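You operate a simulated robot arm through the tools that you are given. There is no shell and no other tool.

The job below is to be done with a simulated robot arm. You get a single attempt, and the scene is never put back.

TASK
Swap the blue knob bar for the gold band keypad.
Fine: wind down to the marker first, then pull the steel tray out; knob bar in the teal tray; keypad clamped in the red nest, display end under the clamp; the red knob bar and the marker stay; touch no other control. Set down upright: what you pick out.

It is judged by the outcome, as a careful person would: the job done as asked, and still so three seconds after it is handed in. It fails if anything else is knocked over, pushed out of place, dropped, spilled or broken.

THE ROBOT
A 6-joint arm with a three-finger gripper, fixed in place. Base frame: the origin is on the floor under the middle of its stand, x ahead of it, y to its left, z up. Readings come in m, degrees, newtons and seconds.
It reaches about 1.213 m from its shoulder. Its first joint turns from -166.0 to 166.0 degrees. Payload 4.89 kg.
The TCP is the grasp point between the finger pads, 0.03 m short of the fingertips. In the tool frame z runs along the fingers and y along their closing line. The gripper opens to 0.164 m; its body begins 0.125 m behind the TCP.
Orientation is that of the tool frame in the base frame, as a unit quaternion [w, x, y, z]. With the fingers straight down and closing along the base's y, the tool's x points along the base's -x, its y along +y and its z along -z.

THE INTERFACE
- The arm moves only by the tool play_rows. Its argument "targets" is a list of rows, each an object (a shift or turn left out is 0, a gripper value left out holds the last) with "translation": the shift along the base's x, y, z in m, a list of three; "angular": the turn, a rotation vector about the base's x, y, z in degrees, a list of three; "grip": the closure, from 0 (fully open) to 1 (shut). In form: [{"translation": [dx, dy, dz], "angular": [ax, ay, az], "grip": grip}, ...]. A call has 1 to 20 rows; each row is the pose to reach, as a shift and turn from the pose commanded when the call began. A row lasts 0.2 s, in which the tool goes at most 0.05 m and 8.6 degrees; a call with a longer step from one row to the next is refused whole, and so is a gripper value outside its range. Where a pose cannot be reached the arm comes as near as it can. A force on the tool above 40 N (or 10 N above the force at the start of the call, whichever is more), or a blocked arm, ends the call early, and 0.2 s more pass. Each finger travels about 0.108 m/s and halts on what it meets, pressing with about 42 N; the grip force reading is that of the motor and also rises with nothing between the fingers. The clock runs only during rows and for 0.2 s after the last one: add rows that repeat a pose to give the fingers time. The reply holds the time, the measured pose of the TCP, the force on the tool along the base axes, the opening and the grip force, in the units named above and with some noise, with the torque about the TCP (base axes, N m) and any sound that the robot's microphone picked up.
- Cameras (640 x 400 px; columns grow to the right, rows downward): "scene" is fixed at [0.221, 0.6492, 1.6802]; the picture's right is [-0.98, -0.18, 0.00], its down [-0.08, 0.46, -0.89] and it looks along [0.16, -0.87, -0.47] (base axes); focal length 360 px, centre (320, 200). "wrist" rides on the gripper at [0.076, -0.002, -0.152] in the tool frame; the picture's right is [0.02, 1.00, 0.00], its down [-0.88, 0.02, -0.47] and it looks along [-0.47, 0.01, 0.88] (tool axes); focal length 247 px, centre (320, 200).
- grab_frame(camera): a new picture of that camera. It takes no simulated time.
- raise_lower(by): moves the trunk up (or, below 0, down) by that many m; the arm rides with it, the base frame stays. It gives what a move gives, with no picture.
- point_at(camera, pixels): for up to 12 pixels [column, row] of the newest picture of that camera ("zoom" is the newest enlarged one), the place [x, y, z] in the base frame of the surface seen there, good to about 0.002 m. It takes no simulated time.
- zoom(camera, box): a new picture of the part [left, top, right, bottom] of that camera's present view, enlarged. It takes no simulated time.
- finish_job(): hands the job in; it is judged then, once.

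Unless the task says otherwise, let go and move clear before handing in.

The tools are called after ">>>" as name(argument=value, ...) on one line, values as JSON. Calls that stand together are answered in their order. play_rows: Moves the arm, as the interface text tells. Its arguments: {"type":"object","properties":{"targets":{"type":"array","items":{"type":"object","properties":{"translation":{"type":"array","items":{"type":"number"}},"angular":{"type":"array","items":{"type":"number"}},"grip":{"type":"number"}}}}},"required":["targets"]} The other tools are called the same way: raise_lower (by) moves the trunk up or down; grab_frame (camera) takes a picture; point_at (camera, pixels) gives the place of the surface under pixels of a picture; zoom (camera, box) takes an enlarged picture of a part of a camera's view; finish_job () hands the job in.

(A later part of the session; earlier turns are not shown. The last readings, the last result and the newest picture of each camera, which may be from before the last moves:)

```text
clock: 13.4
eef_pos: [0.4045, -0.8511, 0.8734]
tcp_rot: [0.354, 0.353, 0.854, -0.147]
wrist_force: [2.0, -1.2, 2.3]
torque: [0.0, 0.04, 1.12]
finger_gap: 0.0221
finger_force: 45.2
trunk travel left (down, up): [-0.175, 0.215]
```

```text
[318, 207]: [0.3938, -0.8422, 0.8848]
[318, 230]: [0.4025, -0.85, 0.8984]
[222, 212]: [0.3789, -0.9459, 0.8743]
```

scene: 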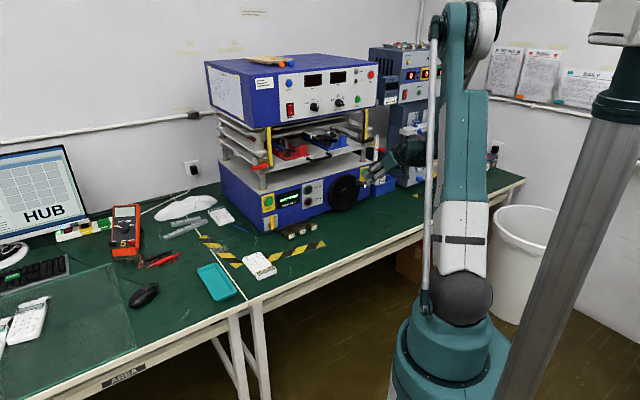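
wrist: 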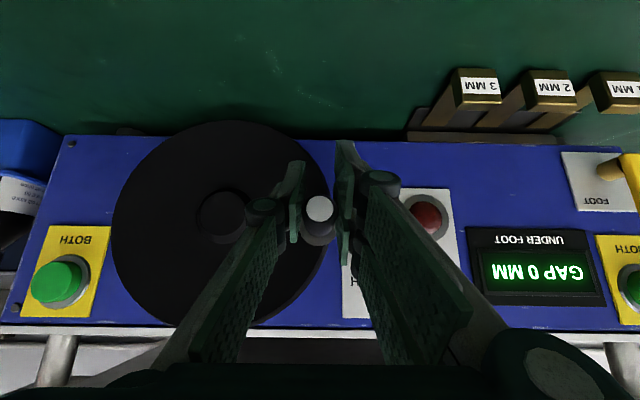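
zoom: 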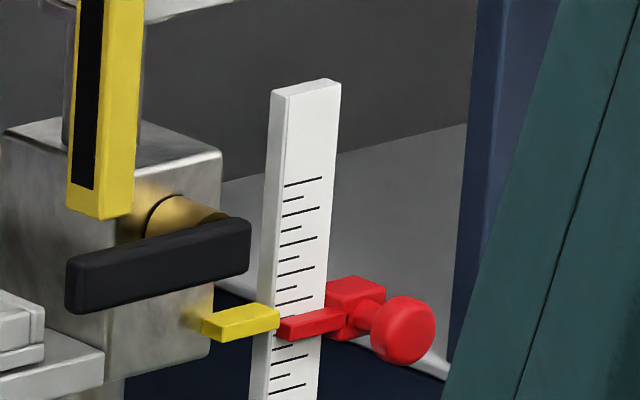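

About 4.5 mm remain, near 22° of crank. I'll turn 20° more and check.

>>> play_rows(targets=[{"translation": [0.0003, 0.0003, -0.0073]}, {"translation": [0.0002, 0.0002, -0.0146]}, {"translation": [-0.0004, -0.0004, -0.0219]}, {"translation": [-0.0014, -0.0014, -0.0291]}, {"translation": [-0.0014, -0.0014, -0.0291]}])

>>> zoom(camera="scene", box=[362, 132, 394, 152])

>>> point_at(camera="zoom", pixels=[[250, 327], [250, 340], [270, 323], [270, 335], [240, 345], [300, 322], [300, 332], [320, 316], [320, 326], [290, 328], [330, 322], [225, 346]])

```text
clock: 14.6
eef_pos: [0.4046, -0.8507, 0.8436]
tcp_rot: [0.354, 0.353, 0.854, -0.146]
wrist_force: [27.2, 11.1, -2.3]
torque: [-0.4, 0.25, 1.22]
finger_gap: 0.0221
finger_force: 45.0
trunk travel left (down, up): [-0.175, 0.215]
```

```text
16.00 times, centred on (378, 142) of scene
```

zoom: 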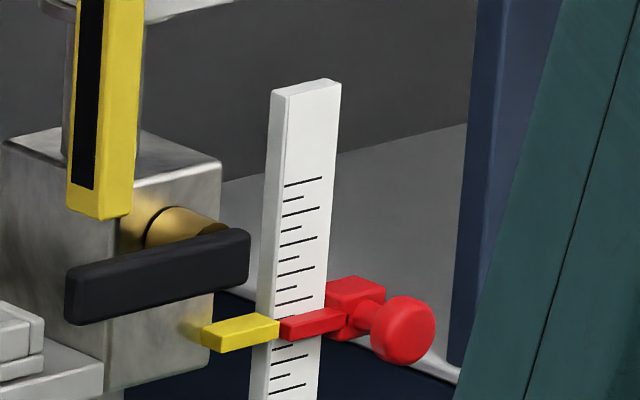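

```text
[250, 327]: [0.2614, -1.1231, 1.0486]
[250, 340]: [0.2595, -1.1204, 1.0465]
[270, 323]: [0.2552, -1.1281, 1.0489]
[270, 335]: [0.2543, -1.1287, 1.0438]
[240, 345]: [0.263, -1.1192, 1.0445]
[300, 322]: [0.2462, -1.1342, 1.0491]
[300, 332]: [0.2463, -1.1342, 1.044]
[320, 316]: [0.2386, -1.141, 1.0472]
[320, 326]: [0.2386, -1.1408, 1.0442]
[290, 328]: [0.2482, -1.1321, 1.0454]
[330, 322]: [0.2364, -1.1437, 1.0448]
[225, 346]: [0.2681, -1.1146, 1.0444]
```

The pointer is within about 1 mm above the marker. I'll add a few more degrees, easing the side force as well.

>>> play_rows(targets=[{"translation": [0.0006, 0.0006, -0.0025]}, {"translation": [0.0012, 0.0012, -0.005]}, {"translation": [0.0012, 0.0012, -0.005]}])

>>> zoom(camera="scene", box=[370, 140, 386, 150])

>>> grab_frame(camera="wrist")

```text
clock: 15.4
eef_pos: [0.4034, -0.8516, 0.8386]
tcp_rot: [0.353, 0.354, 0.853, -0.147]
wrist_force: [9.3, -0.3, 0.6]
torque: [0.04, 0.34, 1.11]
finger_gap: 0.0219
finger_force: 45.1
trunk travel left (down, up): [-0.175, 0.215]
```

```text
16.00 times, centred on (378, 145) of scene
```

zoom: 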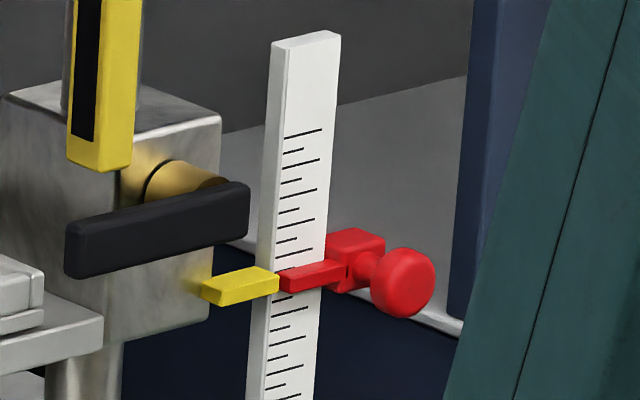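

```text
taken
```

wrist: 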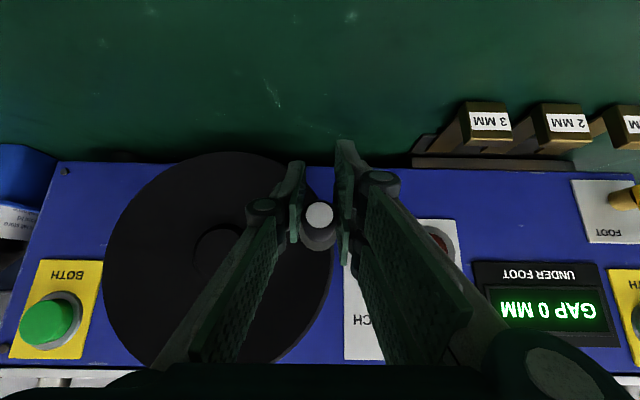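

The pointer and marker lower edges now line up (about row 292 in the zoom). I'll release the crank and back away along the tool axis, then confirm the carriage holds.

>>> play_rows(targets=[{"translation": [0, 0, 0], "grip": 0.6}, {"translation": [0, 0, 0], "grip": 0.55}, {"translation": [-0.0125, 0.0125, 0.0177]}, {"translation": [-0.03, 0.03, 0.0424]}, {"translation": [-0.05, 0.05, 0.0707]}, {"translation": [-0.07, 0.07, 0.099]}, {"translation": [-0.07, 0.07, 0.099]}])

>>> zoom(camera="scene", box=[370, 140, 386, 150])

>>> grab_frame(camera="wrist")

```text
clock: 17.0
eef_pos: [0.3341, -0.7796, 0.9378]
tcp_rot: [0.354, 0.353, 0.854, -0.146]
wrist_force: [-0.4, 1.0, 1.1]
torque: [-0.06, 0.0, -0.03]
finger_gap: 0.0737
finger_force: 0.0
trunk travel left (down, up): [-0.175, 0.215]
```

```text
16.00 times, centred on (378, 145) of scene
```

zoom: 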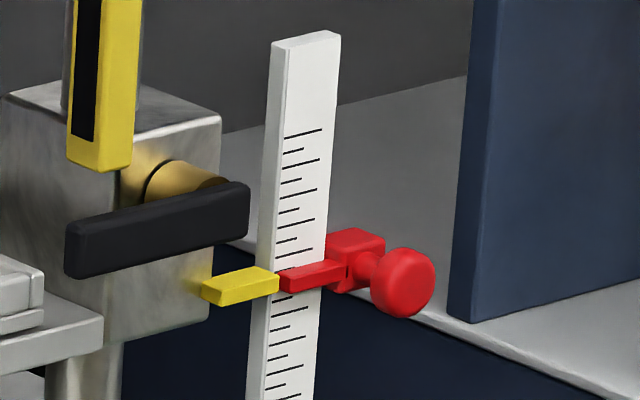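

```text
taken
```

wrist: 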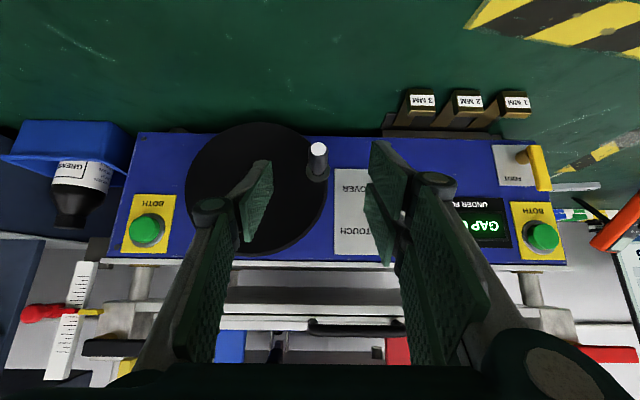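

The carriage stays at the marker after release, and the wheel handle is free. Next I'll straighten the tool to vertical and rise, ready to take hold of the tray's front handle.

>>> play_rows(targets=[{"translation": [-0.005, 0.005, 0.03], "angular": [5.3, 5.3, 0], "grip": 0.5}, {"translation": [-0.01, 0.01, 0.06], "angular": [10.6, 10.6, 0]}, {"translation": [-0.015, 0.015, 0.09], "angular": [15.9, 15.9, 0]}, {"translation": [-0.02, 0.02, 0.12], "angular": [21.2, 21.2, 0]}, {"translation": [-0.025, 0.025, 0.15], "angular": [26.5, 26.5, 0]}, {"translation": [-0.03, 0.03, 0.18], "angular": [31.8, 31.8, 0]}, {"translation": [-0.03, 0.03, 0.18], "angular": [31.8, 31.8, 0]}])

>>> grab_frame(camera="wrist")

>>> grab_frame(camera="scene")

```text
clock: 18.6
eef_pos: [0.3055, -0.7504, 1.1193]
tcp_rot: [-0.001, 0.383, 0.924, 0.0]
wrist_force: [0.0, -0.9, 0.4]
torque: [0.05, 0.01, -0.02]
finger_gap: 0.082
finger_force: 0.3
trunk travel left (down, up): [-0.175, 0.215]
```

```text
taken
```

wrist: 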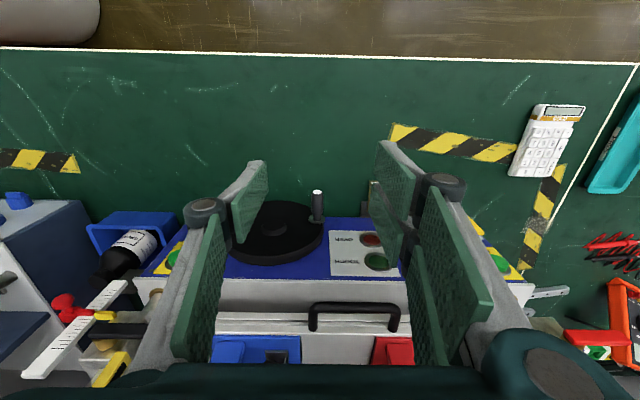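

```text
taken
```

scene: 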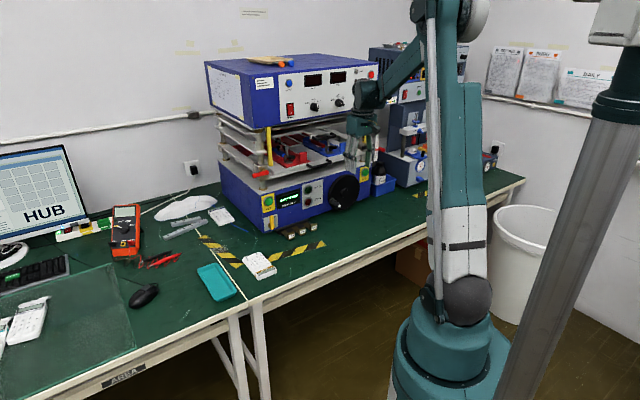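

The tray's front handle is at (352,310) in the wrist view. I'll measure the bar, its legs and the tray front edge.

>>> zoom(camera="wrist", box=[200, 280, 424, 400])

>>> point_at(camera="wrist", pixels=[[352, 307], [316, 308], [392, 308], [313, 322], [394, 324], [352, 318], [352, 325], [352, 331], [330, 307], [375, 307], [300, 325], [352, 345]])

>>> zoom(camera="scene", box=[230, 115, 358, 195])

```text
2.86 times, centred on (312, 340) of wrist
```

zoom: 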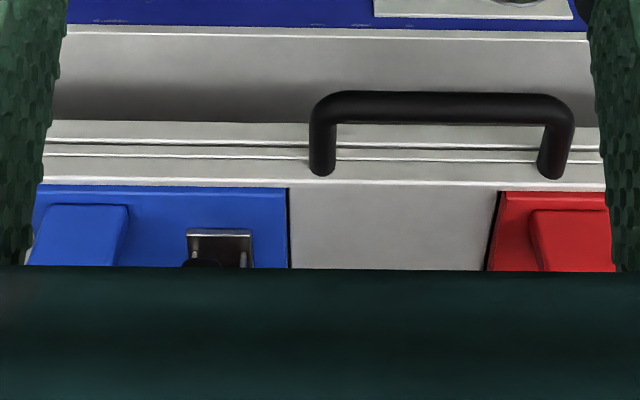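

```text
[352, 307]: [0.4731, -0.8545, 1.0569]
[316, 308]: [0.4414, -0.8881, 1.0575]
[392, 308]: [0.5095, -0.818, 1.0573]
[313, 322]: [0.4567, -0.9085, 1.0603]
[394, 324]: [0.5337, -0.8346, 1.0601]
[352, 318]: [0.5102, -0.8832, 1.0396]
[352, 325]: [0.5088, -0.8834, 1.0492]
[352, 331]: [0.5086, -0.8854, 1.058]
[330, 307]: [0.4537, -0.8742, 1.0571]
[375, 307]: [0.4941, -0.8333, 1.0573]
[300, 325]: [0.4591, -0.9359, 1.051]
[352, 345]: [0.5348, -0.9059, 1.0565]
```

```text
5.00 times, centred on (294, 155) of scene
```

zoom: 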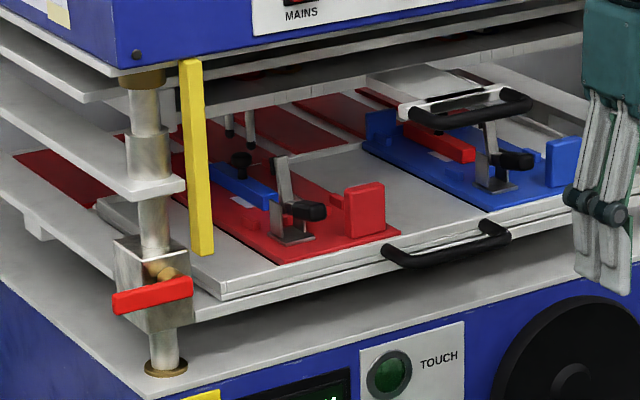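

The handle bar lies at d≈0.939, z≈1.050, u from -0.316 to -0.218, with about 4 cm behind it; the upper drawer handle above means I need a tilted grasp. First I'll check whether the yellow side bars clear the tray.

>>> point_at(camera="zoom", pixels=[[203, 250], [192, 240], [205, 200], [222, 290], [225, 280], [100, 205], [150, 240], [365, 185], [345, 190], [285, 165], [318, 212], [240, 165]])

>>> zoom(camera="scene", box=[310, 100, 406, 160])

>>> point_at(camera="zoom", pixels=[[340, 200], [330, 120], [350, 195], [365, 155], [300, 200], [320, 250], [290, 220]])

```text
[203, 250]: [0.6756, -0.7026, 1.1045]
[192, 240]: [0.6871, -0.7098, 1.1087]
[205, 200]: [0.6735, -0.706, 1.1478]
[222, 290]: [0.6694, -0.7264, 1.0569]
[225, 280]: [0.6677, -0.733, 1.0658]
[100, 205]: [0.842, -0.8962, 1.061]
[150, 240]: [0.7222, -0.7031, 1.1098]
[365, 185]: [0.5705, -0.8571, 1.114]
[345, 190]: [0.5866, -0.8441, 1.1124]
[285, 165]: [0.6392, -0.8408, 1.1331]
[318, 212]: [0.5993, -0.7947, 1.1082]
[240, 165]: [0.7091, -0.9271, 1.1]
```

```text
6.67 times, centred on (358, 130) of scene
```

zoom: 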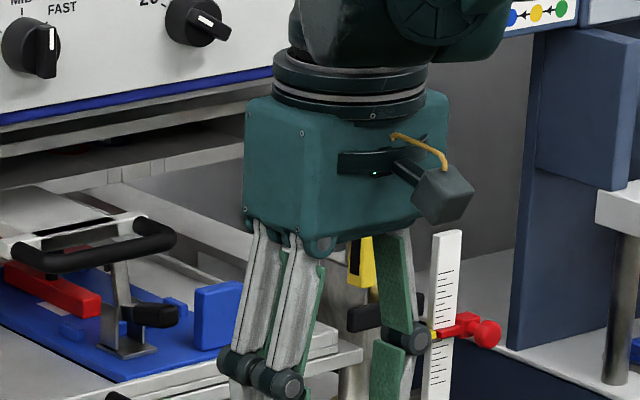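

```text
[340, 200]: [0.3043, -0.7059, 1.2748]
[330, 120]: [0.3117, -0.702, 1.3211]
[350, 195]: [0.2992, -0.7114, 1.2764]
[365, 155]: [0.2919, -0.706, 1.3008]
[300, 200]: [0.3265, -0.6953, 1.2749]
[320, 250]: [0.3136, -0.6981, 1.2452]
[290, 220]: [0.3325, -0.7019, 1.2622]
```

The tray top (1.058) clears the yellow bars (bottom 1.10), and the nests clear too. Now I'll yaw +90° so the fingers close across the handle bar.

>>> play_rows(targets=[{"translation": [0.001, 0.001, 0.005], "angular": [0, 0, 8.2]}, {"translation": [0.002, 0.002, 0.01], "angular": [0, 0, 16.4]}, {"translation": [0.003, 0.003, 0.015], "angular": [0, 0, 24.6]}, {"translation": [0.004, 0.004, 0.02], "angular": [0, 0, 32.8]}, {"translation": [0.005, 0.005, 0.025], "angular": [0, 0, 41]}, {"translation": [0.006, 0.006, 0.03], "angular": [0, 0, 49.2]}, {"translation": [0.008, 0.008, 0.03], "angular": [0, 0, 57.4]}, {"translation": [0.01, 0.01, 0.03], "angular": [0, 0, 65.6]}, {"translation": [0.012, 0.012, 0.03], "angular": [0, 0, 73.8]}, {"translation": [0.014, 0.014, 0.03], "angular": [0, 0, 82]}, {"translation": [0.016, 0.016, 0.03], "angular": [0, 0, 90]}, {"translation": [0.016, 0.016, 0.03], "angular": [0, 0, 90]}])

>>> grab_frame(camera="wrist")

>>> grab_frame(camera="scene")

```text
clock: 21.2
eef_pos: [0.3186, -0.7357, 1.1493]
tcp_rot: [0.001, -0.383, 0.924, 0.001]
wrist_force: [0.5, 0.6, 0.5]
torque: [-0.03, -0.02, -0.02]
finger_gap: 0.082
finger_force: 0.0
trunk travel left (down, up): [-0.175, 0.215]
```

```text
taken
```

wrist: 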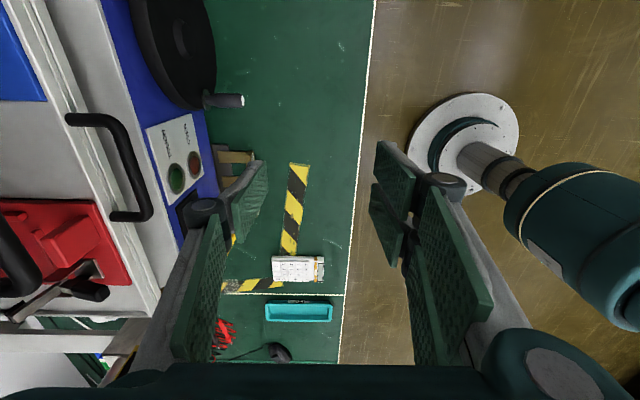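

```text
taken
```

scene: 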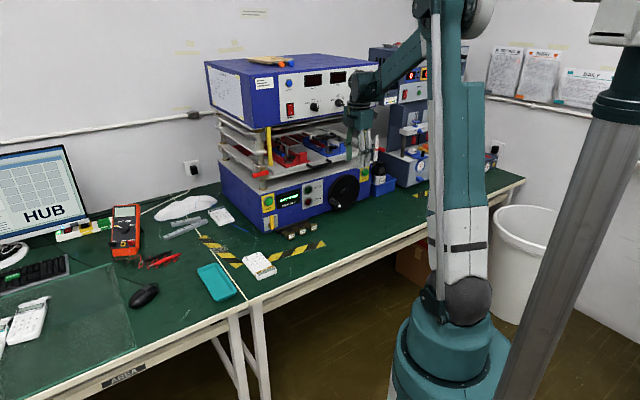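

The yaw worked; the tray handle is at (115,165) in the rotated view. Now I'll tilt 45° toward the fixture so the gripper body stays clear of the upper drawer handle.

>>> play_rows(targets=[{"translation": [0.009, -0.0025, 0.0], "angular": [-5.3, -5.3, 0]}, {"translation": [0.018, -0.005, 0.005], "angular": [-10.6, -10.6, 0]}, {"translation": [0.028, -0.0075, 0.01], "angular": [-15.9, -15.9, 0]}, {"translation": [0.037, -0.01, 0.015], "angular": [-21.2, -21.2, 0]}, {"translation": [0.046, -0.0125, 0.02], "angular": [-26.5, -26.5, 0]}, {"translation": [0.0559, -0.0149, 0.02], "angular": [-31.8, -31.8, 0]}, {"translation": [0.0559, -0.0149, 0.02], "angular": [-31.8, -31.8, 0]}])

>>> grab_frame(camera="wrist")

>>> zoom(camera="scene", box=[230, 60, 422, 180])

```text
clock: 22.8
eef_pos: [0.3742, -0.7489, 1.1677]
tcp_rot: [0.147, -0.354, 0.853, -0.354]
wrist_force: [-0.1, -0.1, 0.5]
torque: [-0.03, 0.0, -0.02]
finger_gap: 0.0822
finger_force: 0.0
trunk travel left (down, up): [-0.175, 0.215]
```

```text
taken
```

wrist: 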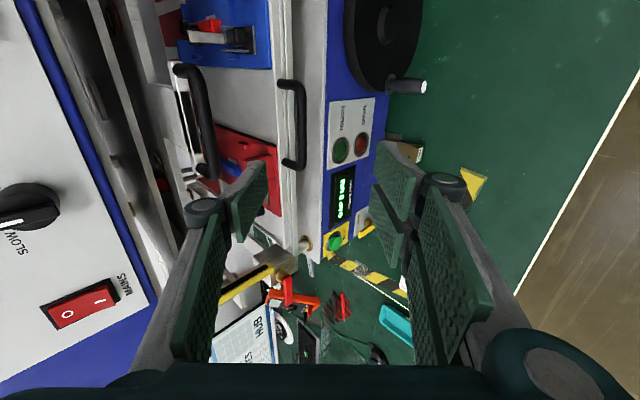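

```text
3.33 times, centred on (326, 120) of scene
```

zoom: 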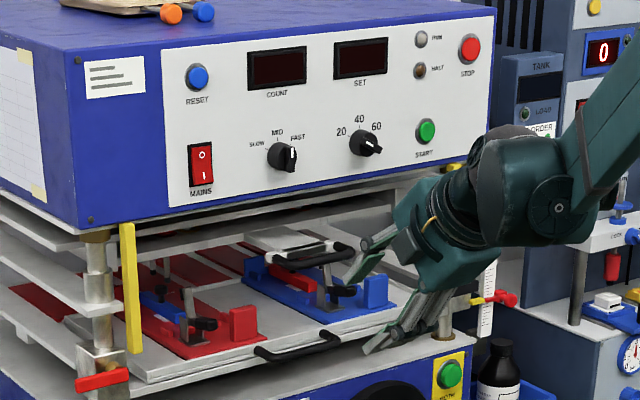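

The tilted pose is good; the tray handle is at (292,125). I'll re-measure the bar from this view before going in.

>>> zoom(camera="wrist", box=[160, 50, 360, 175])

>>> point_at(camera="zoom", pixels=[[455, 240], [455, 180], [455, 320], [440, 110], [440, 365], [400, 95], [400, 240], [470, 240], [140, 240], [125, 130], [60, 60], [345, 250]])

```text
3.20 times, centred on (260, 112) of wrist
```

zoom: 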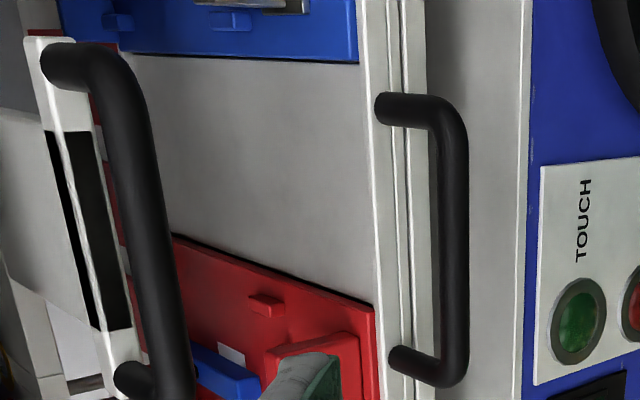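

```text
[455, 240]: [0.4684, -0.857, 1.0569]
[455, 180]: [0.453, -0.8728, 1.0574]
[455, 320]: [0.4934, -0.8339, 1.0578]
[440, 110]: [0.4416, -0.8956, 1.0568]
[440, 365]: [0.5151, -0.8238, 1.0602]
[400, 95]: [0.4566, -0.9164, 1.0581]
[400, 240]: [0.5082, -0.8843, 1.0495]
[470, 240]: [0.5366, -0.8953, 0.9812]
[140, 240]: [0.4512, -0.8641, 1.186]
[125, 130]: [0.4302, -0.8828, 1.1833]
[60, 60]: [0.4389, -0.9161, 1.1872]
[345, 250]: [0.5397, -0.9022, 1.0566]
```

The bar axis is around d=0.9415, z=1.051. I'll advance to a pre-grasp, then in along the tool axis with a 45 mm finger gap.

>>> play_rows(targets=[{"translation": [0.0229, -0.0236, -0.0178], "grip": 0.725}, {"translation": [0.0458, -0.0472, -0.0357]}, {"translation": [0.0458, -0.0472, -0.0357]}, {"translation": [0.0625, -0.064, -0.0592]}, {"translation": [0.0792, -0.0808, -0.0827]}, {"translation": [0.0792, -0.0808, -0.0827]}])

>>> grab_frame(camera="wrist")

>>> zoom(camera="scene", box=[270, 110, 398, 190])

```text
clock: 24.2
eef_pos: [0.4554, -0.8304, 1.084]
tcp_rot: [0.146, -0.355, 0.853, -0.353]
wrist_force: [-0.7, -0.2, -0.1]
torque: [-0.03, 0.0, -0.01]
finger_gap: 0.0452
finger_force: 0.0
trunk travel left (down, up): [-0.175, 0.215]
```

```text
taken
```

wrist: 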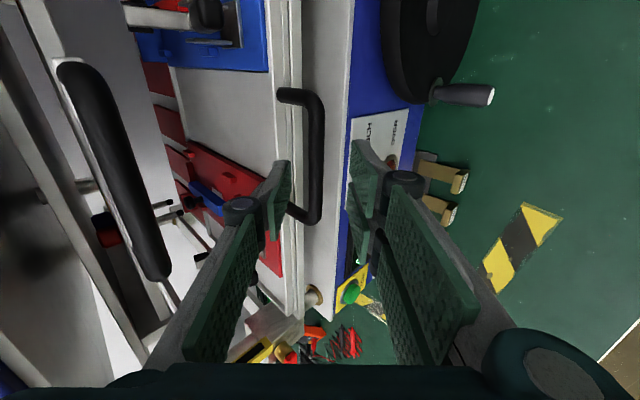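

```text
5.00 times, centred on (334, 150) of scene
```

zoom: 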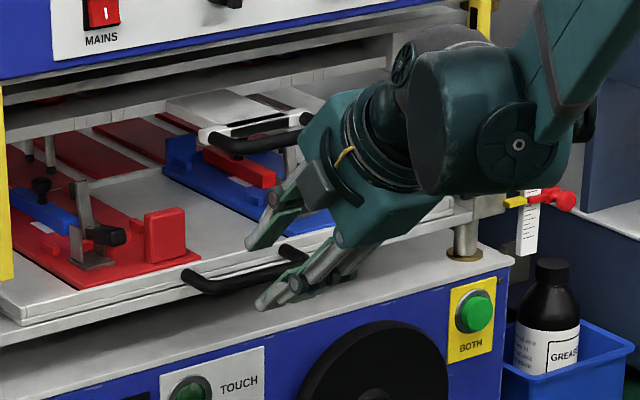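

The bar at column 318 sits between the two finger tips (288 and 355). I'll go the last 31 mm in and close.

>>> play_rows(targets=[{"translation": [0.0077, -0.0077, -0.0112]}, {"translation": [0.0154, -0.0154, -0.0224]}, {"translation": [0.0154, -0.0154, -0.0224]}])

>>> grab_frame(camera="wrist")

>>> zoom(camera="scene", box=[270, 110, 398, 190])

```text
clock: 25.0
eef_pos: [0.4723, -0.8466, 1.0615]
tcp_rot: [0.147, -0.354, 0.854, -0.353]
wrist_force: [-0.1, -0.1, -0.3]
torque: [0.02, -0.01, 0.06]
finger_gap: 0.0452
finger_force: 0.0
trunk travel left (down, up): [-0.175, 0.215]
```

```text
taken
```

wrist: 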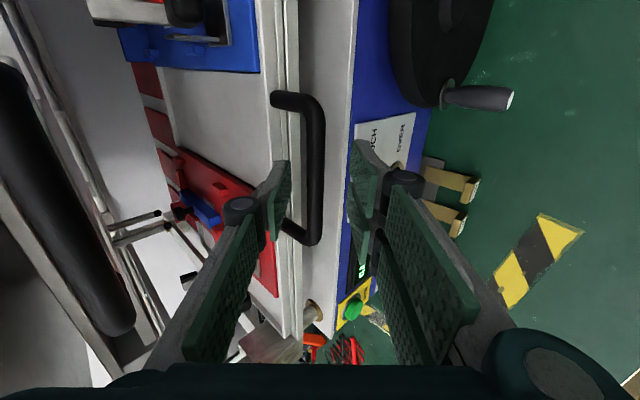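

```text
5.00 times, centred on (334, 150) of scene
```

zoom: 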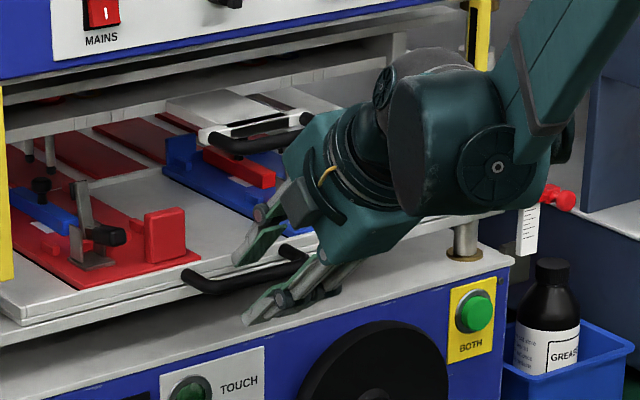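

No contact yet and the bar is between the pads. I'll close on the bar.

>>> play_rows(targets=[{"translation": [0, 0, 0], "grip": 0.85}, {"translation": [0, 0, 0], "grip": 0.97}, {"translation": [0, 0, 0], "grip": 0.97}, {"translation": [0, 0, 0], "grip": 0.97}])

>>> grab_frame(camera="wrist")

```text
clock: 26.0
eef_pos: [0.4704, -0.8444, 1.0639]
tcp_rot: [0.147, -0.353, 0.853, -0.354]
wrist_force: [1.9, -4.4, 27.0]
torque: [-0.71, 0.32, 0.62]
finger_gap: 0.0119
finger_force: 45.4
trunk travel left (down, up): [-0.175, 0.215]
```

```text
taken
```

wrist: 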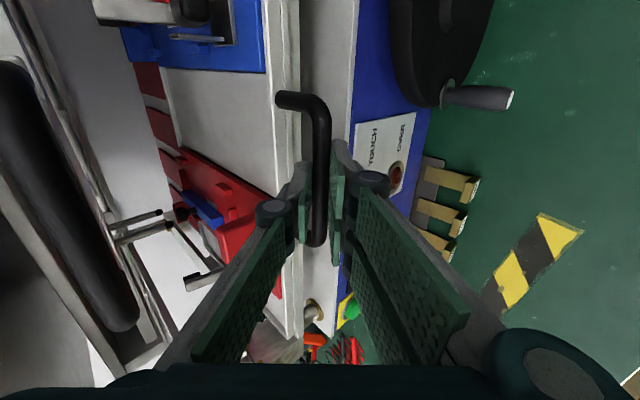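

The bar is held (gap 12 mm) with some upward load. I'll ease up 3 mm and pull out a couple of centimetres to test.

>>> play_rows(targets=[{"translation": [0, 0, 0.003]}, {"translation": [-0.0035, 0.0035, 0.003]}, {"translation": [-0.0071, 0.0071, 0.003]}, {"translation": [-0.0106, 0.0106, 0.003]}, {"translation": [-0.0141, 0.0141, 0.003]}, {"translation": [-0.0141, 0.0141, 0.003]}])

>>> grab_frame(camera="wrist")

>>> grab_frame(camera="scene")

```text
clock: 27.4
eef_pos: [0.4578, -0.8323, 1.0638]
tcp_rot: [0.146, -0.354, 0.854, -0.352]
wrist_force: [9.3, 11.3, -34.7]
torque: [-0.05, 0.45, 1.14]
finger_gap: 0.0119
finger_force: 45.2
trunk travel left (down, up): [-0.175, 0.215]
```

```text
taken
```

wrist: 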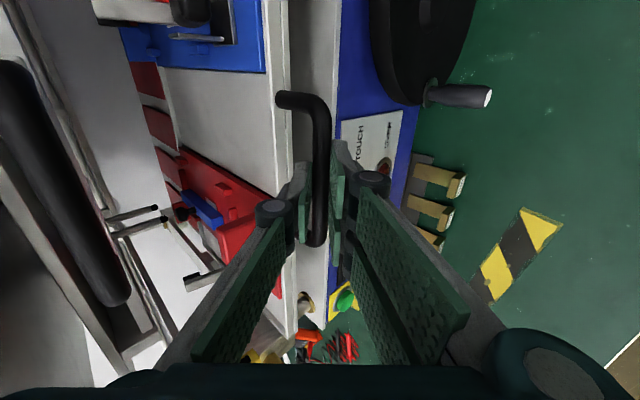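

```text
taken
```

scene: 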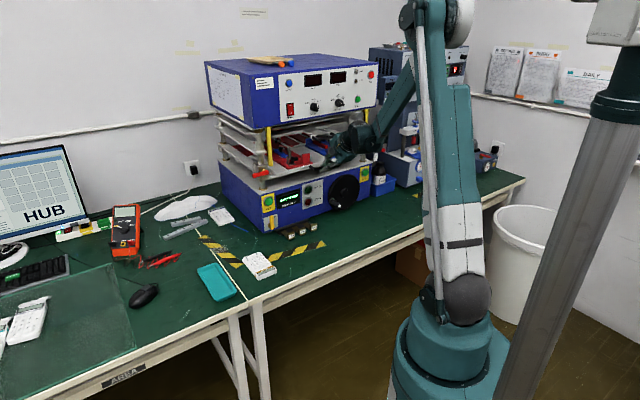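

The tray slides with the handle. I overshot the vertical correction, so I'll drop 1.7 mm and keep pulling outward, about 10 cm.

>>> play_rows(targets=[{"translation": [0, 0, -0.0017]}, {"translation": [-0.0071, 0.0071, -0.0017]}, {"translation": [-0.0141, 0.0141, -0.0017]}, {"translation": [-0.0212, 0.0212, -0.0017]}, {"translation": [-0.0283, 0.0283, -0.0017]}, {"translation": [-0.0354, 0.0354, -0.0017]}, {"translation": [-0.0424, 0.0424, -0.0017]}, {"translation": [-0.0495, 0.0495, -0.0017]}, {"translation": [-0.0566, 0.0566, -0.0017]}, {"translation": [-0.0636, 0.0636, -0.0017]}, {"translation": [-0.0707, 0.0707, -0.0017]}, {"translation": [-0.0707, 0.0707, -0.0017]}])

>>> zoom(camera="scene", box=[210, 90, 402, 210])

```text
clock: 30.0
eef_pos: [0.3866, -0.7622, 1.064]
tcp_rot: [0.146, -0.354, 0.854, -0.353]
wrist_force: [10.5, 11.6, -18.4]
torque: [-0.22, 0.46, 1.07]
finger_gap: 0.0119
finger_force: 44.6
trunk travel left (down, up): [-0.175, 0.215]
```

```text
3.33 times, centred on (306, 150) of scene
```

zoom: 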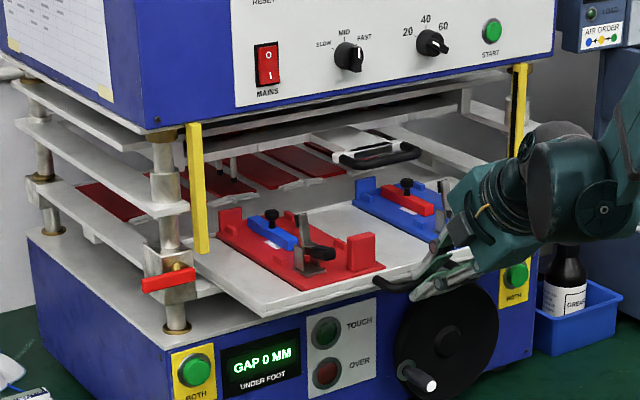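

The tray is out about 12 cm and the nests are emerging; the red nest holds the blue bar with a black knob. I'll keep pulling another 10 cm.

>>> play_rows(targets=[{"translation": [0, 0, -0.001]}, {"translation": [-0.0071, 0.0071, -0.001]}, {"translation": [-0.0141, 0.0141, -0.001]}, {"translation": [-0.0212, 0.0212, -0.001]}, {"translation": [-0.0283, 0.0283, -0.001]}, {"translation": [-0.0354, 0.0354, -0.001]}, {"translation": [-0.0424, 0.0424, -0.001]}, {"translation": [-0.0495, 0.0495, -0.001]}, {"translation": [-0.0566, 0.0566, -0.001]}, {"translation": [-0.0636, 0.0636, -0.001]}, {"translation": [-0.0707, 0.0707, -0.001]}, {"translation": [-0.0707, 0.0707, -0.001]}])

>>> zoom(camera="scene", box=[210, 90, 402, 210])

```text
clock: 32.6
eef_pos: [0.3154, -0.6892, 1.0626]
tcp_rot: [0.147, -0.354, 0.853, -0.354]
wrist_force: [5.9, 7.1, 22.4]
torque: [-0.49, 0.16, 0.94]
finger_gap: 0.0121
finger_force: 44.8
trunk travel left (down, up): [-0.175, 0.215]
```

```text
3.33 times, centred on (306, 150) of scene
```

zoom: 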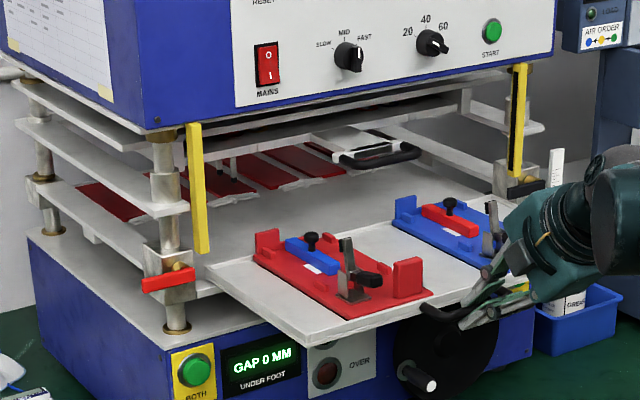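

The tray is out about 22 cm. I'll measure where the nest ends now are and keep pulling until it stops or the reach ends.

>>> point_at(camera="zoom", pixels=[[268, 238], [312, 240], [312, 256], [345, 250], [370, 278], [408, 275], [300, 262], [255, 260], [345, 315], [430, 290], [405, 215], [230, 240]])

>>> play_rows(targets=[{"translation": [0, 0, 0.0005]}, {"translation": [-0.0071, 0.0071, 0.0005]}, {"translation": [-0.0141, 0.0141, 0.0005]}, {"translation": [-0.0212, 0.0212, 0.0005]}, {"translation": [-0.0283, 0.0283, 0.0005]}, {"translation": [-0.0354, 0.0354, 0.0005]}, {"translation": [-0.0354, 0.0354, 0.0005]}])

>>> zoom(camera="scene", box=[210, 90, 402, 210])

```text
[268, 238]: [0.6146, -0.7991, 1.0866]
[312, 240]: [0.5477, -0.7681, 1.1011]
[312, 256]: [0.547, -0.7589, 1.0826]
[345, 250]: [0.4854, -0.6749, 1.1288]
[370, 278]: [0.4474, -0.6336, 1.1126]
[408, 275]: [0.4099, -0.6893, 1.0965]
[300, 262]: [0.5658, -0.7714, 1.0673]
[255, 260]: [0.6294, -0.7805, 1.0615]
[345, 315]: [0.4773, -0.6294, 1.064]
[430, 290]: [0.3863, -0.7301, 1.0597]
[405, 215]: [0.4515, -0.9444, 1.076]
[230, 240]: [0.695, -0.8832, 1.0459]
```

```text
clock: 34.2
eef_pos: [0.2794, -0.655, 1.0633]
tcp_rot: [0.147, -0.354, 0.853, -0.354]
wrist_force: [4.2, 13.4, 9.1]
torque: [-0.6, 0.62, 0.58]
finger_gap: 0.012
finger_force: 44.6
trunk travel left (down, up): [-0.175, 0.215]
```

```text
3.33 times, centred on (306, 150) of scene
```

zoom: 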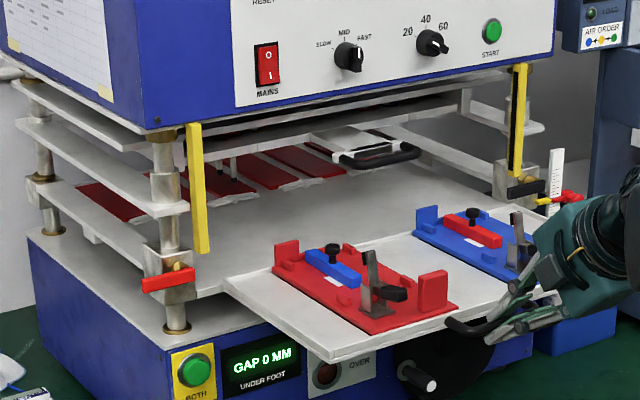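

Total pull is about 27 cm. I must make sure the tray doesn't leave its guides, so I'll measure its rear edge and where the nests are.

>>> point_at(camera="zoom", pixels=[[228, 281], [240, 276], [272, 262], [330, 355], [335, 360], [286, 243], [335, 245], [430, 215], [400, 240], [410, 237], [260, 290], [215, 285]])

>>> zoom(camera="scene", box=[265, 145, 385, 220])

>>> grab_frame(camera="wrist")

```text
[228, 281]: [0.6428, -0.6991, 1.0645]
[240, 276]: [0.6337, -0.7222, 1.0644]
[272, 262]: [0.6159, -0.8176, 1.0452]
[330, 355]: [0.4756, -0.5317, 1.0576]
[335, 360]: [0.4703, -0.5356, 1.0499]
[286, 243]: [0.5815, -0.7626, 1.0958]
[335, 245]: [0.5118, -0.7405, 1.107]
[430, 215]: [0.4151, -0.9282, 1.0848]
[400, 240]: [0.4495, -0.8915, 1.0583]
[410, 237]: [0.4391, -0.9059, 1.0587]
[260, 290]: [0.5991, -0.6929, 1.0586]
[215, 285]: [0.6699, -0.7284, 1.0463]
```

```text
5.33 times, centred on (325, 182) of scene
```

zoom: 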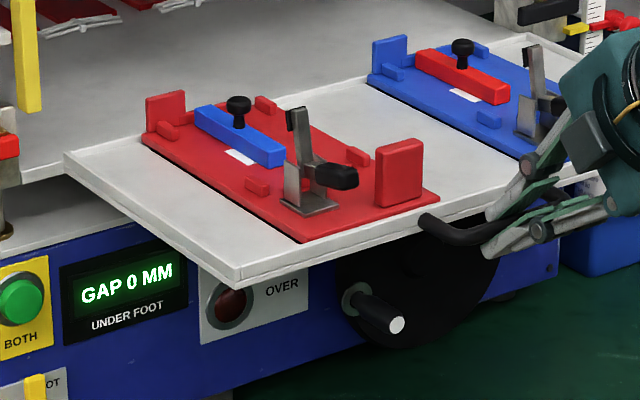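

```text
taken
```

wrist: 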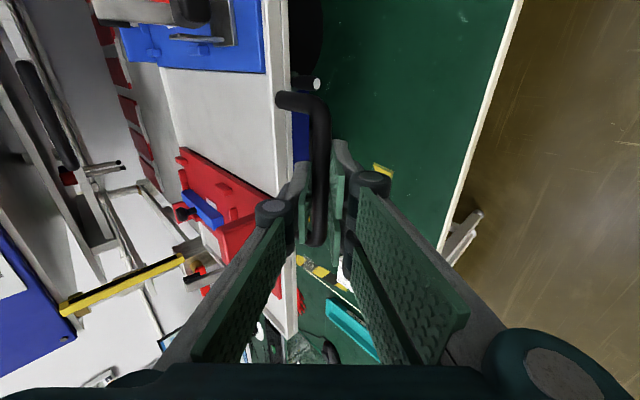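

The whole red nest is now in front of the machine, and the tray hangs level on its slides. I'll try a little further gently to find the stop.

>>> play_rows(targets=[{"translation": [-0.0035, 0.0035, 0.0]}, {"translation": [-0.0071, 0.0071, 0.0]}, {"translation": [-0.0106, 0.0106, 0.0]}, {"translation": [-0.0141, 0.0141, 0.0]}, {"translation": [-0.0141, 0.0141, 0.0]}])

>>> zoom(camera="scene", box=[210, 90, 402, 210])

```text
clock: 34.8
eef_pos: [0.2762, -0.65, 1.0642]
tcp_rot: [0.148, -0.355, 0.853, -0.352]
wrist_force: [18.7, -10.3, -9.9]
torque: [-0.19, 0.06, 1.21]
finger_gap: 0.0121
finger_force: 44.4
trunk travel left (down, up): [-0.175, 0.215]
stopped in row 3: the force on the tool passed its limit at 47 N (the readings are from after the stop); the commanded pose is now the measured one
```

```text
3.33 times, centred on (306, 150) of scene
```

zoom: 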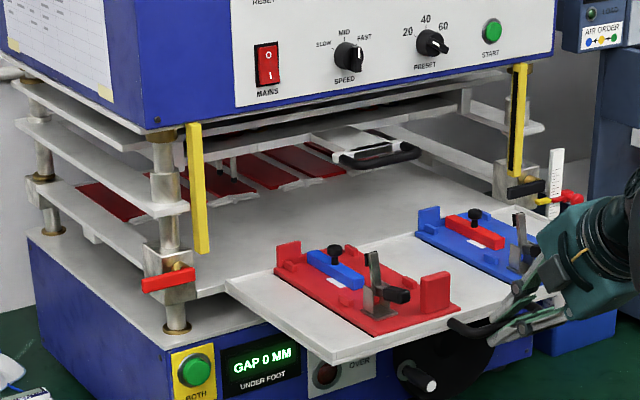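

The tray hit its end stop (47 N), so it is fully out. I'll open the fingers and back off along the tool axis.

>>> play_rows(targets=[{"translation": [0, 0, 0], "grip": 0.8}, {"translation": [0, 0, 0], "grip": 0.7}, {"translation": [0, 0, 0], "grip": 0.7}, {"translation": [-0.0075, 0.0075, 0.0106], "grip": 0.7}, {"translation": [-0.015, 0.015, 0.0212], "grip": 0.7}, {"translation": [-0.0225, 0.0225, 0.0318], "grip": 0.7}, {"translation": [-0.03, 0.03, 0.0424], "grip": 0.7}, {"translation": [-0.0375, 0.0375, 0.053], "grip": 0.7}])

>>> grab_frame(camera="wrist")

>>> zoom(camera="scene", box=[210, 90, 402, 210])

```text
clock: 36.6
eef_pos: [0.2374, -0.6139, 1.117]
tcp_rot: [0.148, -0.354, 0.853, -0.354]
wrist_force: [-0.2, -0.7, -0.5]
torque: [0.05, -0.03, 0.04]
finger_gap: 0.0495
finger_force: 0.0
trunk travel left (down, up): [-0.175, 0.215]
```

```text
taken
```

wrist: 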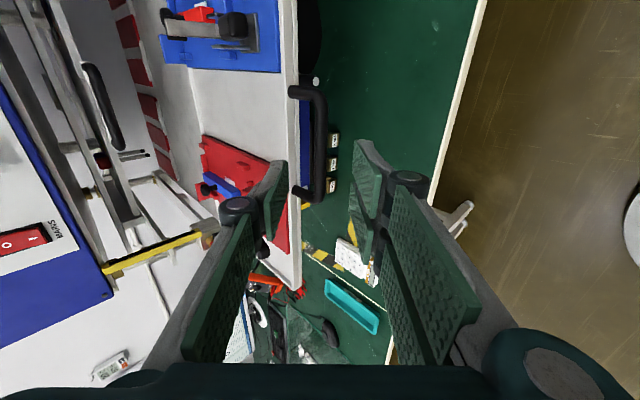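

```text
3.33 times, centred on (306, 150) of scene
```

zoom: 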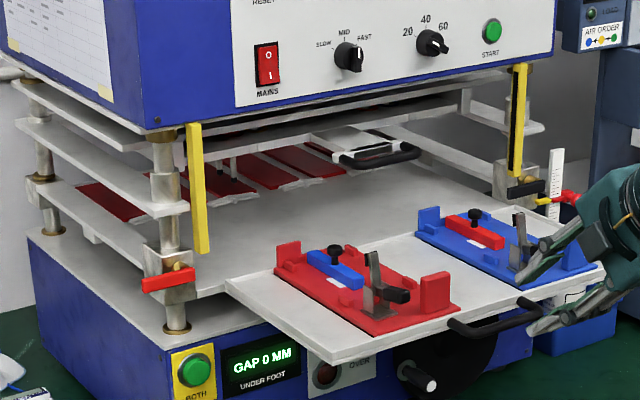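

The handle is free and the tray stays out. I'll raise and straighten the tool to vertical to look at the red nest from above.

>>> play_rows(targets=[{"translation": [-0.002, 0.002, 0.035], "angular": [5.3, 5.3, 0]}, {"translation": [0.005, -0.005, 0.07], "angular": [10.6, 10.6, 0]}, {"translation": [0.02, -0.02, 0.105], "angular": [15.9, 15.9, 0]}, {"translation": [0.04, -0.04, 0.14], "angular": [21.2, 21.2, 0]}, {"translation": [0.06, -0.06, 0.17], "angular": [26.5, 26.5, 0]}, {"translation": [0.085, -0.085, 0.19], "angular": [31.8, 31.8, 0]}, {"translation": [0.106, -0.106, 0.2], "angular": [31.8, 31.8, 0]}, {"translation": [0.12, -0.12, 0.2], "angular": [31.8, 31.8, 0]}, {"translation": [0.12, -0.12, 0.2], "angular": [31.8, 31.8, 0]}])

>>> grab_frame(camera="wrist")

```text
clock: 38.6
eef_pos: [0.3576, -0.7324, 1.3165]
tcp_rot: [0.001, -0.383, 0.924, -0.001]
wrist_force: [0.3, 0.3, -0.2]
torque: [0.01, 0.04, 0.02]
finger_gap: 0.0492
finger_force: 0.1
trunk travel left (down, up): [-0.175, 0.215]
```

```text
taken
```

wrist: 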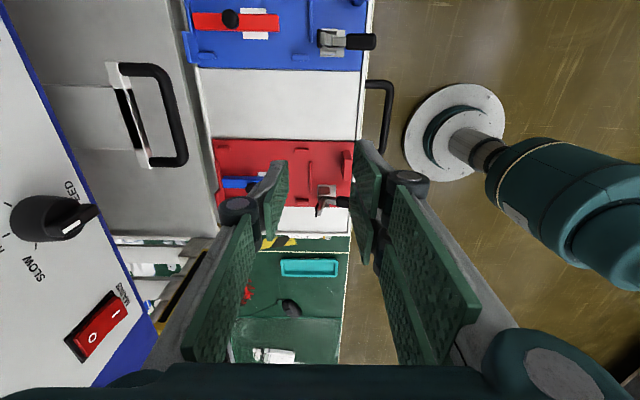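

The red nest is partly behind the fingers, so I'll shift 0.1 m toward +u to bring it into clear view.

>>> play_rows(targets=[{"translation": [0.0236, 0.0236, 0]}, {"translation": [0.0471, 0.0471, 0]}, {"translation": [0.0707, 0.0707, 0]}, {"translation": [0.0707, 0.0707, 0]}])

>>> grab_frame(camera="wrist")

>>> zoom(camera="wrist", box=[180, 20, 420, 170])

```text
clock: 39.6
eef_pos: [0.4283, -0.6604, 1.3176]
tcp_rot: [0.002, -0.382, 0.924, -0.001]
wrist_force: [-0.2, -0.2, 0.8]
torque: [-0.05, 0.05, 0.01]
finger_gap: 0.0492
finger_force: 0.1
trunk travel left (down, up): [-0.175, 0.215]
```

```text
taken
```

wrist: 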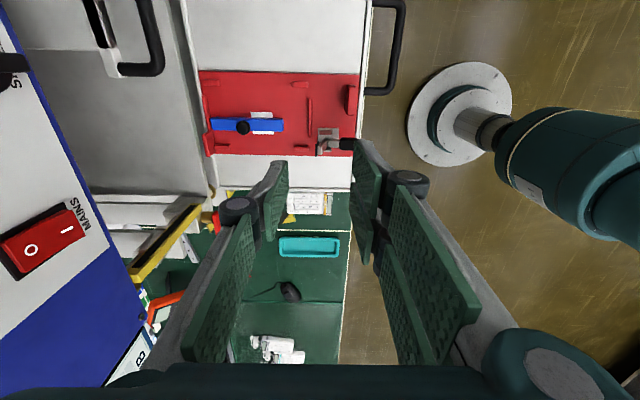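

```text
2.67 times, centred on (300, 95) of wrist
```

zoom: 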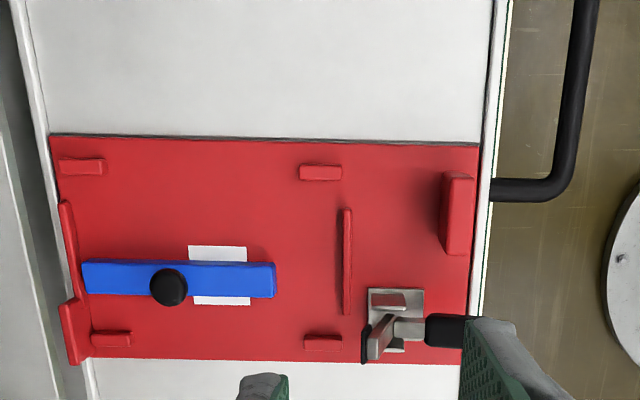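

Now I see the nest: a pocket between the rear wall (col 70) and a thin front wall (col 347), side locators, and the open clamp near the front +u corner with its black handle pointing forward. I'll measure these.

>>> point_at(camera="zoom", pixels=[[95, 262], [265, 262], [265, 290], [95, 290], [168, 280], [347, 215], [347, 310], [70, 210], [72, 330], [457, 190], [457, 245], [180, 210]])

>>> point_at(camera="zoom", pixels=[[82, 163], [320, 170], [110, 336], [322, 341], [60, 145], [470, 150], [410, 297], [380, 345], [400, 325], [440, 330], [390, 300], [372, 335]])

```text
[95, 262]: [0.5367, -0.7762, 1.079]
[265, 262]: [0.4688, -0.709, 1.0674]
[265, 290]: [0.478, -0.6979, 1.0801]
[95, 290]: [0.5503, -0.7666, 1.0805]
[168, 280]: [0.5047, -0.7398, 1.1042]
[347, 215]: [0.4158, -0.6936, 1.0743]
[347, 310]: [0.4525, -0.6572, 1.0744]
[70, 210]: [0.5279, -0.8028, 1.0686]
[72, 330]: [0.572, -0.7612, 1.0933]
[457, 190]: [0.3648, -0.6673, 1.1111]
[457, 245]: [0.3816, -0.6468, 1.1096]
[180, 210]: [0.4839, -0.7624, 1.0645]
```

```text
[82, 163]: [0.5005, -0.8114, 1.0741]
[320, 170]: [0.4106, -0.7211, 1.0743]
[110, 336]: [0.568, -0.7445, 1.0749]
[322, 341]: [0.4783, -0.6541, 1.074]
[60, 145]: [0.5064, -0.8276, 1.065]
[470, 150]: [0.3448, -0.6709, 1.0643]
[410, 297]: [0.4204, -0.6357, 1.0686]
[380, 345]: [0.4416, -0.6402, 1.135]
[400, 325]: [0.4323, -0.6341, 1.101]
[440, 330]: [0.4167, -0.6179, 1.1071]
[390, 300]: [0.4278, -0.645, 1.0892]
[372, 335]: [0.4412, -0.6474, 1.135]
```

The bar lies along d at u≈-0.161, d 0.829–0.934, top z 1.080, with the knob at its middle up to 1.104. The clamp is open, so the bar is loose. I'll yaw back -90° so the fingers close across the bar.

>>> play_rows(targets=[{"translation": [0, 0, 0], "angular": [0, 0, -8.2]}, {"translation": [0, 0, 0], "angular": [0, 0, -16.4]}, {"translation": [0, 0, 0], "angular": [0, 0, -24.6]}, {"translation": [0, 0, 0], "angular": [0, 0, -32.8]}, {"translation": [0, 0, 0], "angular": [0, 0, -41]}, {"translation": [0, 0, 0], "angular": [0, 0, -49.2]}, {"translation": [0, 0, 0], "angular": [0, 0, -57.4]}, {"translation": [0, 0, 0], "angular": [0, 0, -65.6]}, {"translation": [0, 0, 0], "angular": [0, 0, -73.8]}, {"translation": [0, 0, 0], "angular": [0, 0, -82]}, {"translation": [0, 0, 0], "angular": [0, 0, -90]}, {"translation": [0, 0, 0], "angular": [0, 0, -90]}])

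>>> grab_frame(camera="wrist")

>>> zoom(camera="wrist", box=[240, 100, 420, 240])

```text
clock: 42.2
eef_pos: [0.4272, -0.6624, 1.3176]
tcp_rot: [0.0, 0.384, 0.923, -0.002]
wrist_force: [0.3, -0.4, -0.1]
torque: [0.03, -0.01, 0.0]
finger_gap: 0.0493
finger_force: 0.0
trunk travel left (down, up): [-0.175, 0.215]
```

```text
taken
```

wrist: 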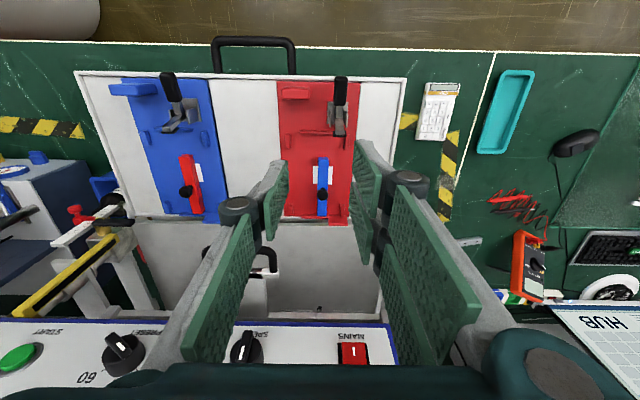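

```text
2.86 times, centred on (330, 170) of wrist
```

zoom: 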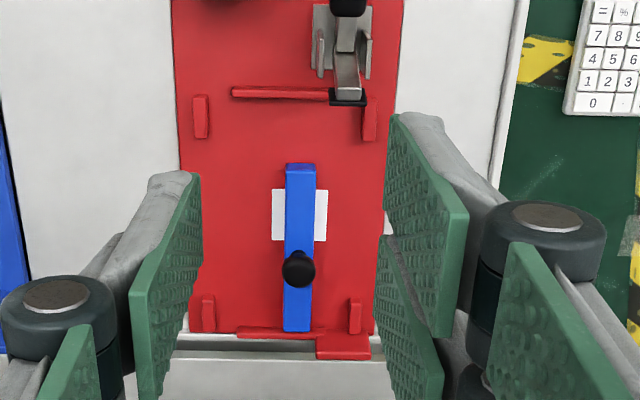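

The bar and knob are clear here at (300,250) in the zoom. I'll measure the bar edges and knob precisely, plus the keypad and the teal tray.

>>> point_at(camera="zoom", pixels=[[289, 180], [312, 180], [287, 240], [313, 240], [300, 180], [298, 265], [288, 268], [310, 268], [300, 310], [299, 250], [286, 325], [309, 325]])

>>> point_at(camera="wrist", pixels=[[427, 85], [457, 87], [418, 138], [447, 139], [436, 112], [505, 72], [533, 73], [480, 150], [505, 152], [507, 112], [515, 85], [493, 140]])

>>> zoom(camera="wrist", box=[400, 60, 560, 160])

```text
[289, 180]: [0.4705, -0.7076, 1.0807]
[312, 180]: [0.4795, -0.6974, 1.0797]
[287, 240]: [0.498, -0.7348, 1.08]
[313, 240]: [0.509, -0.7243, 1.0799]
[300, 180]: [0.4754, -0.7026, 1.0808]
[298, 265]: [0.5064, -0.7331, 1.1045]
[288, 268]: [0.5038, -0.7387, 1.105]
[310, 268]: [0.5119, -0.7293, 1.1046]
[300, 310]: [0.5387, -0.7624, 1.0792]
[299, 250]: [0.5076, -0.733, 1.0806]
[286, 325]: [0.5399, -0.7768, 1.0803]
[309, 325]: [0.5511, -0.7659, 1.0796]
```

```text
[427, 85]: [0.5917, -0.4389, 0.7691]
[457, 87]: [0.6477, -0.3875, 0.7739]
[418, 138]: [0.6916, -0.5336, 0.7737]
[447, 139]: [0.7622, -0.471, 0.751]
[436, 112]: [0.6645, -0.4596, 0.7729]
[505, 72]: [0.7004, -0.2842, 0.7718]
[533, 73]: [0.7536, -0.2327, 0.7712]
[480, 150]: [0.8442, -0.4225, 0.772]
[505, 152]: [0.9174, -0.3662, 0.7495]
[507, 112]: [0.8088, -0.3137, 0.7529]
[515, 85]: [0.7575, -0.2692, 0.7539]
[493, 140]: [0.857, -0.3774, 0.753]
```

```text
4.00 times, centred on (480, 110) of wrist
```

zoom: 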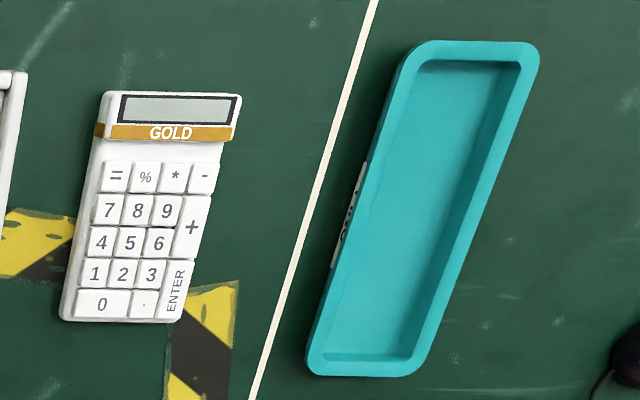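

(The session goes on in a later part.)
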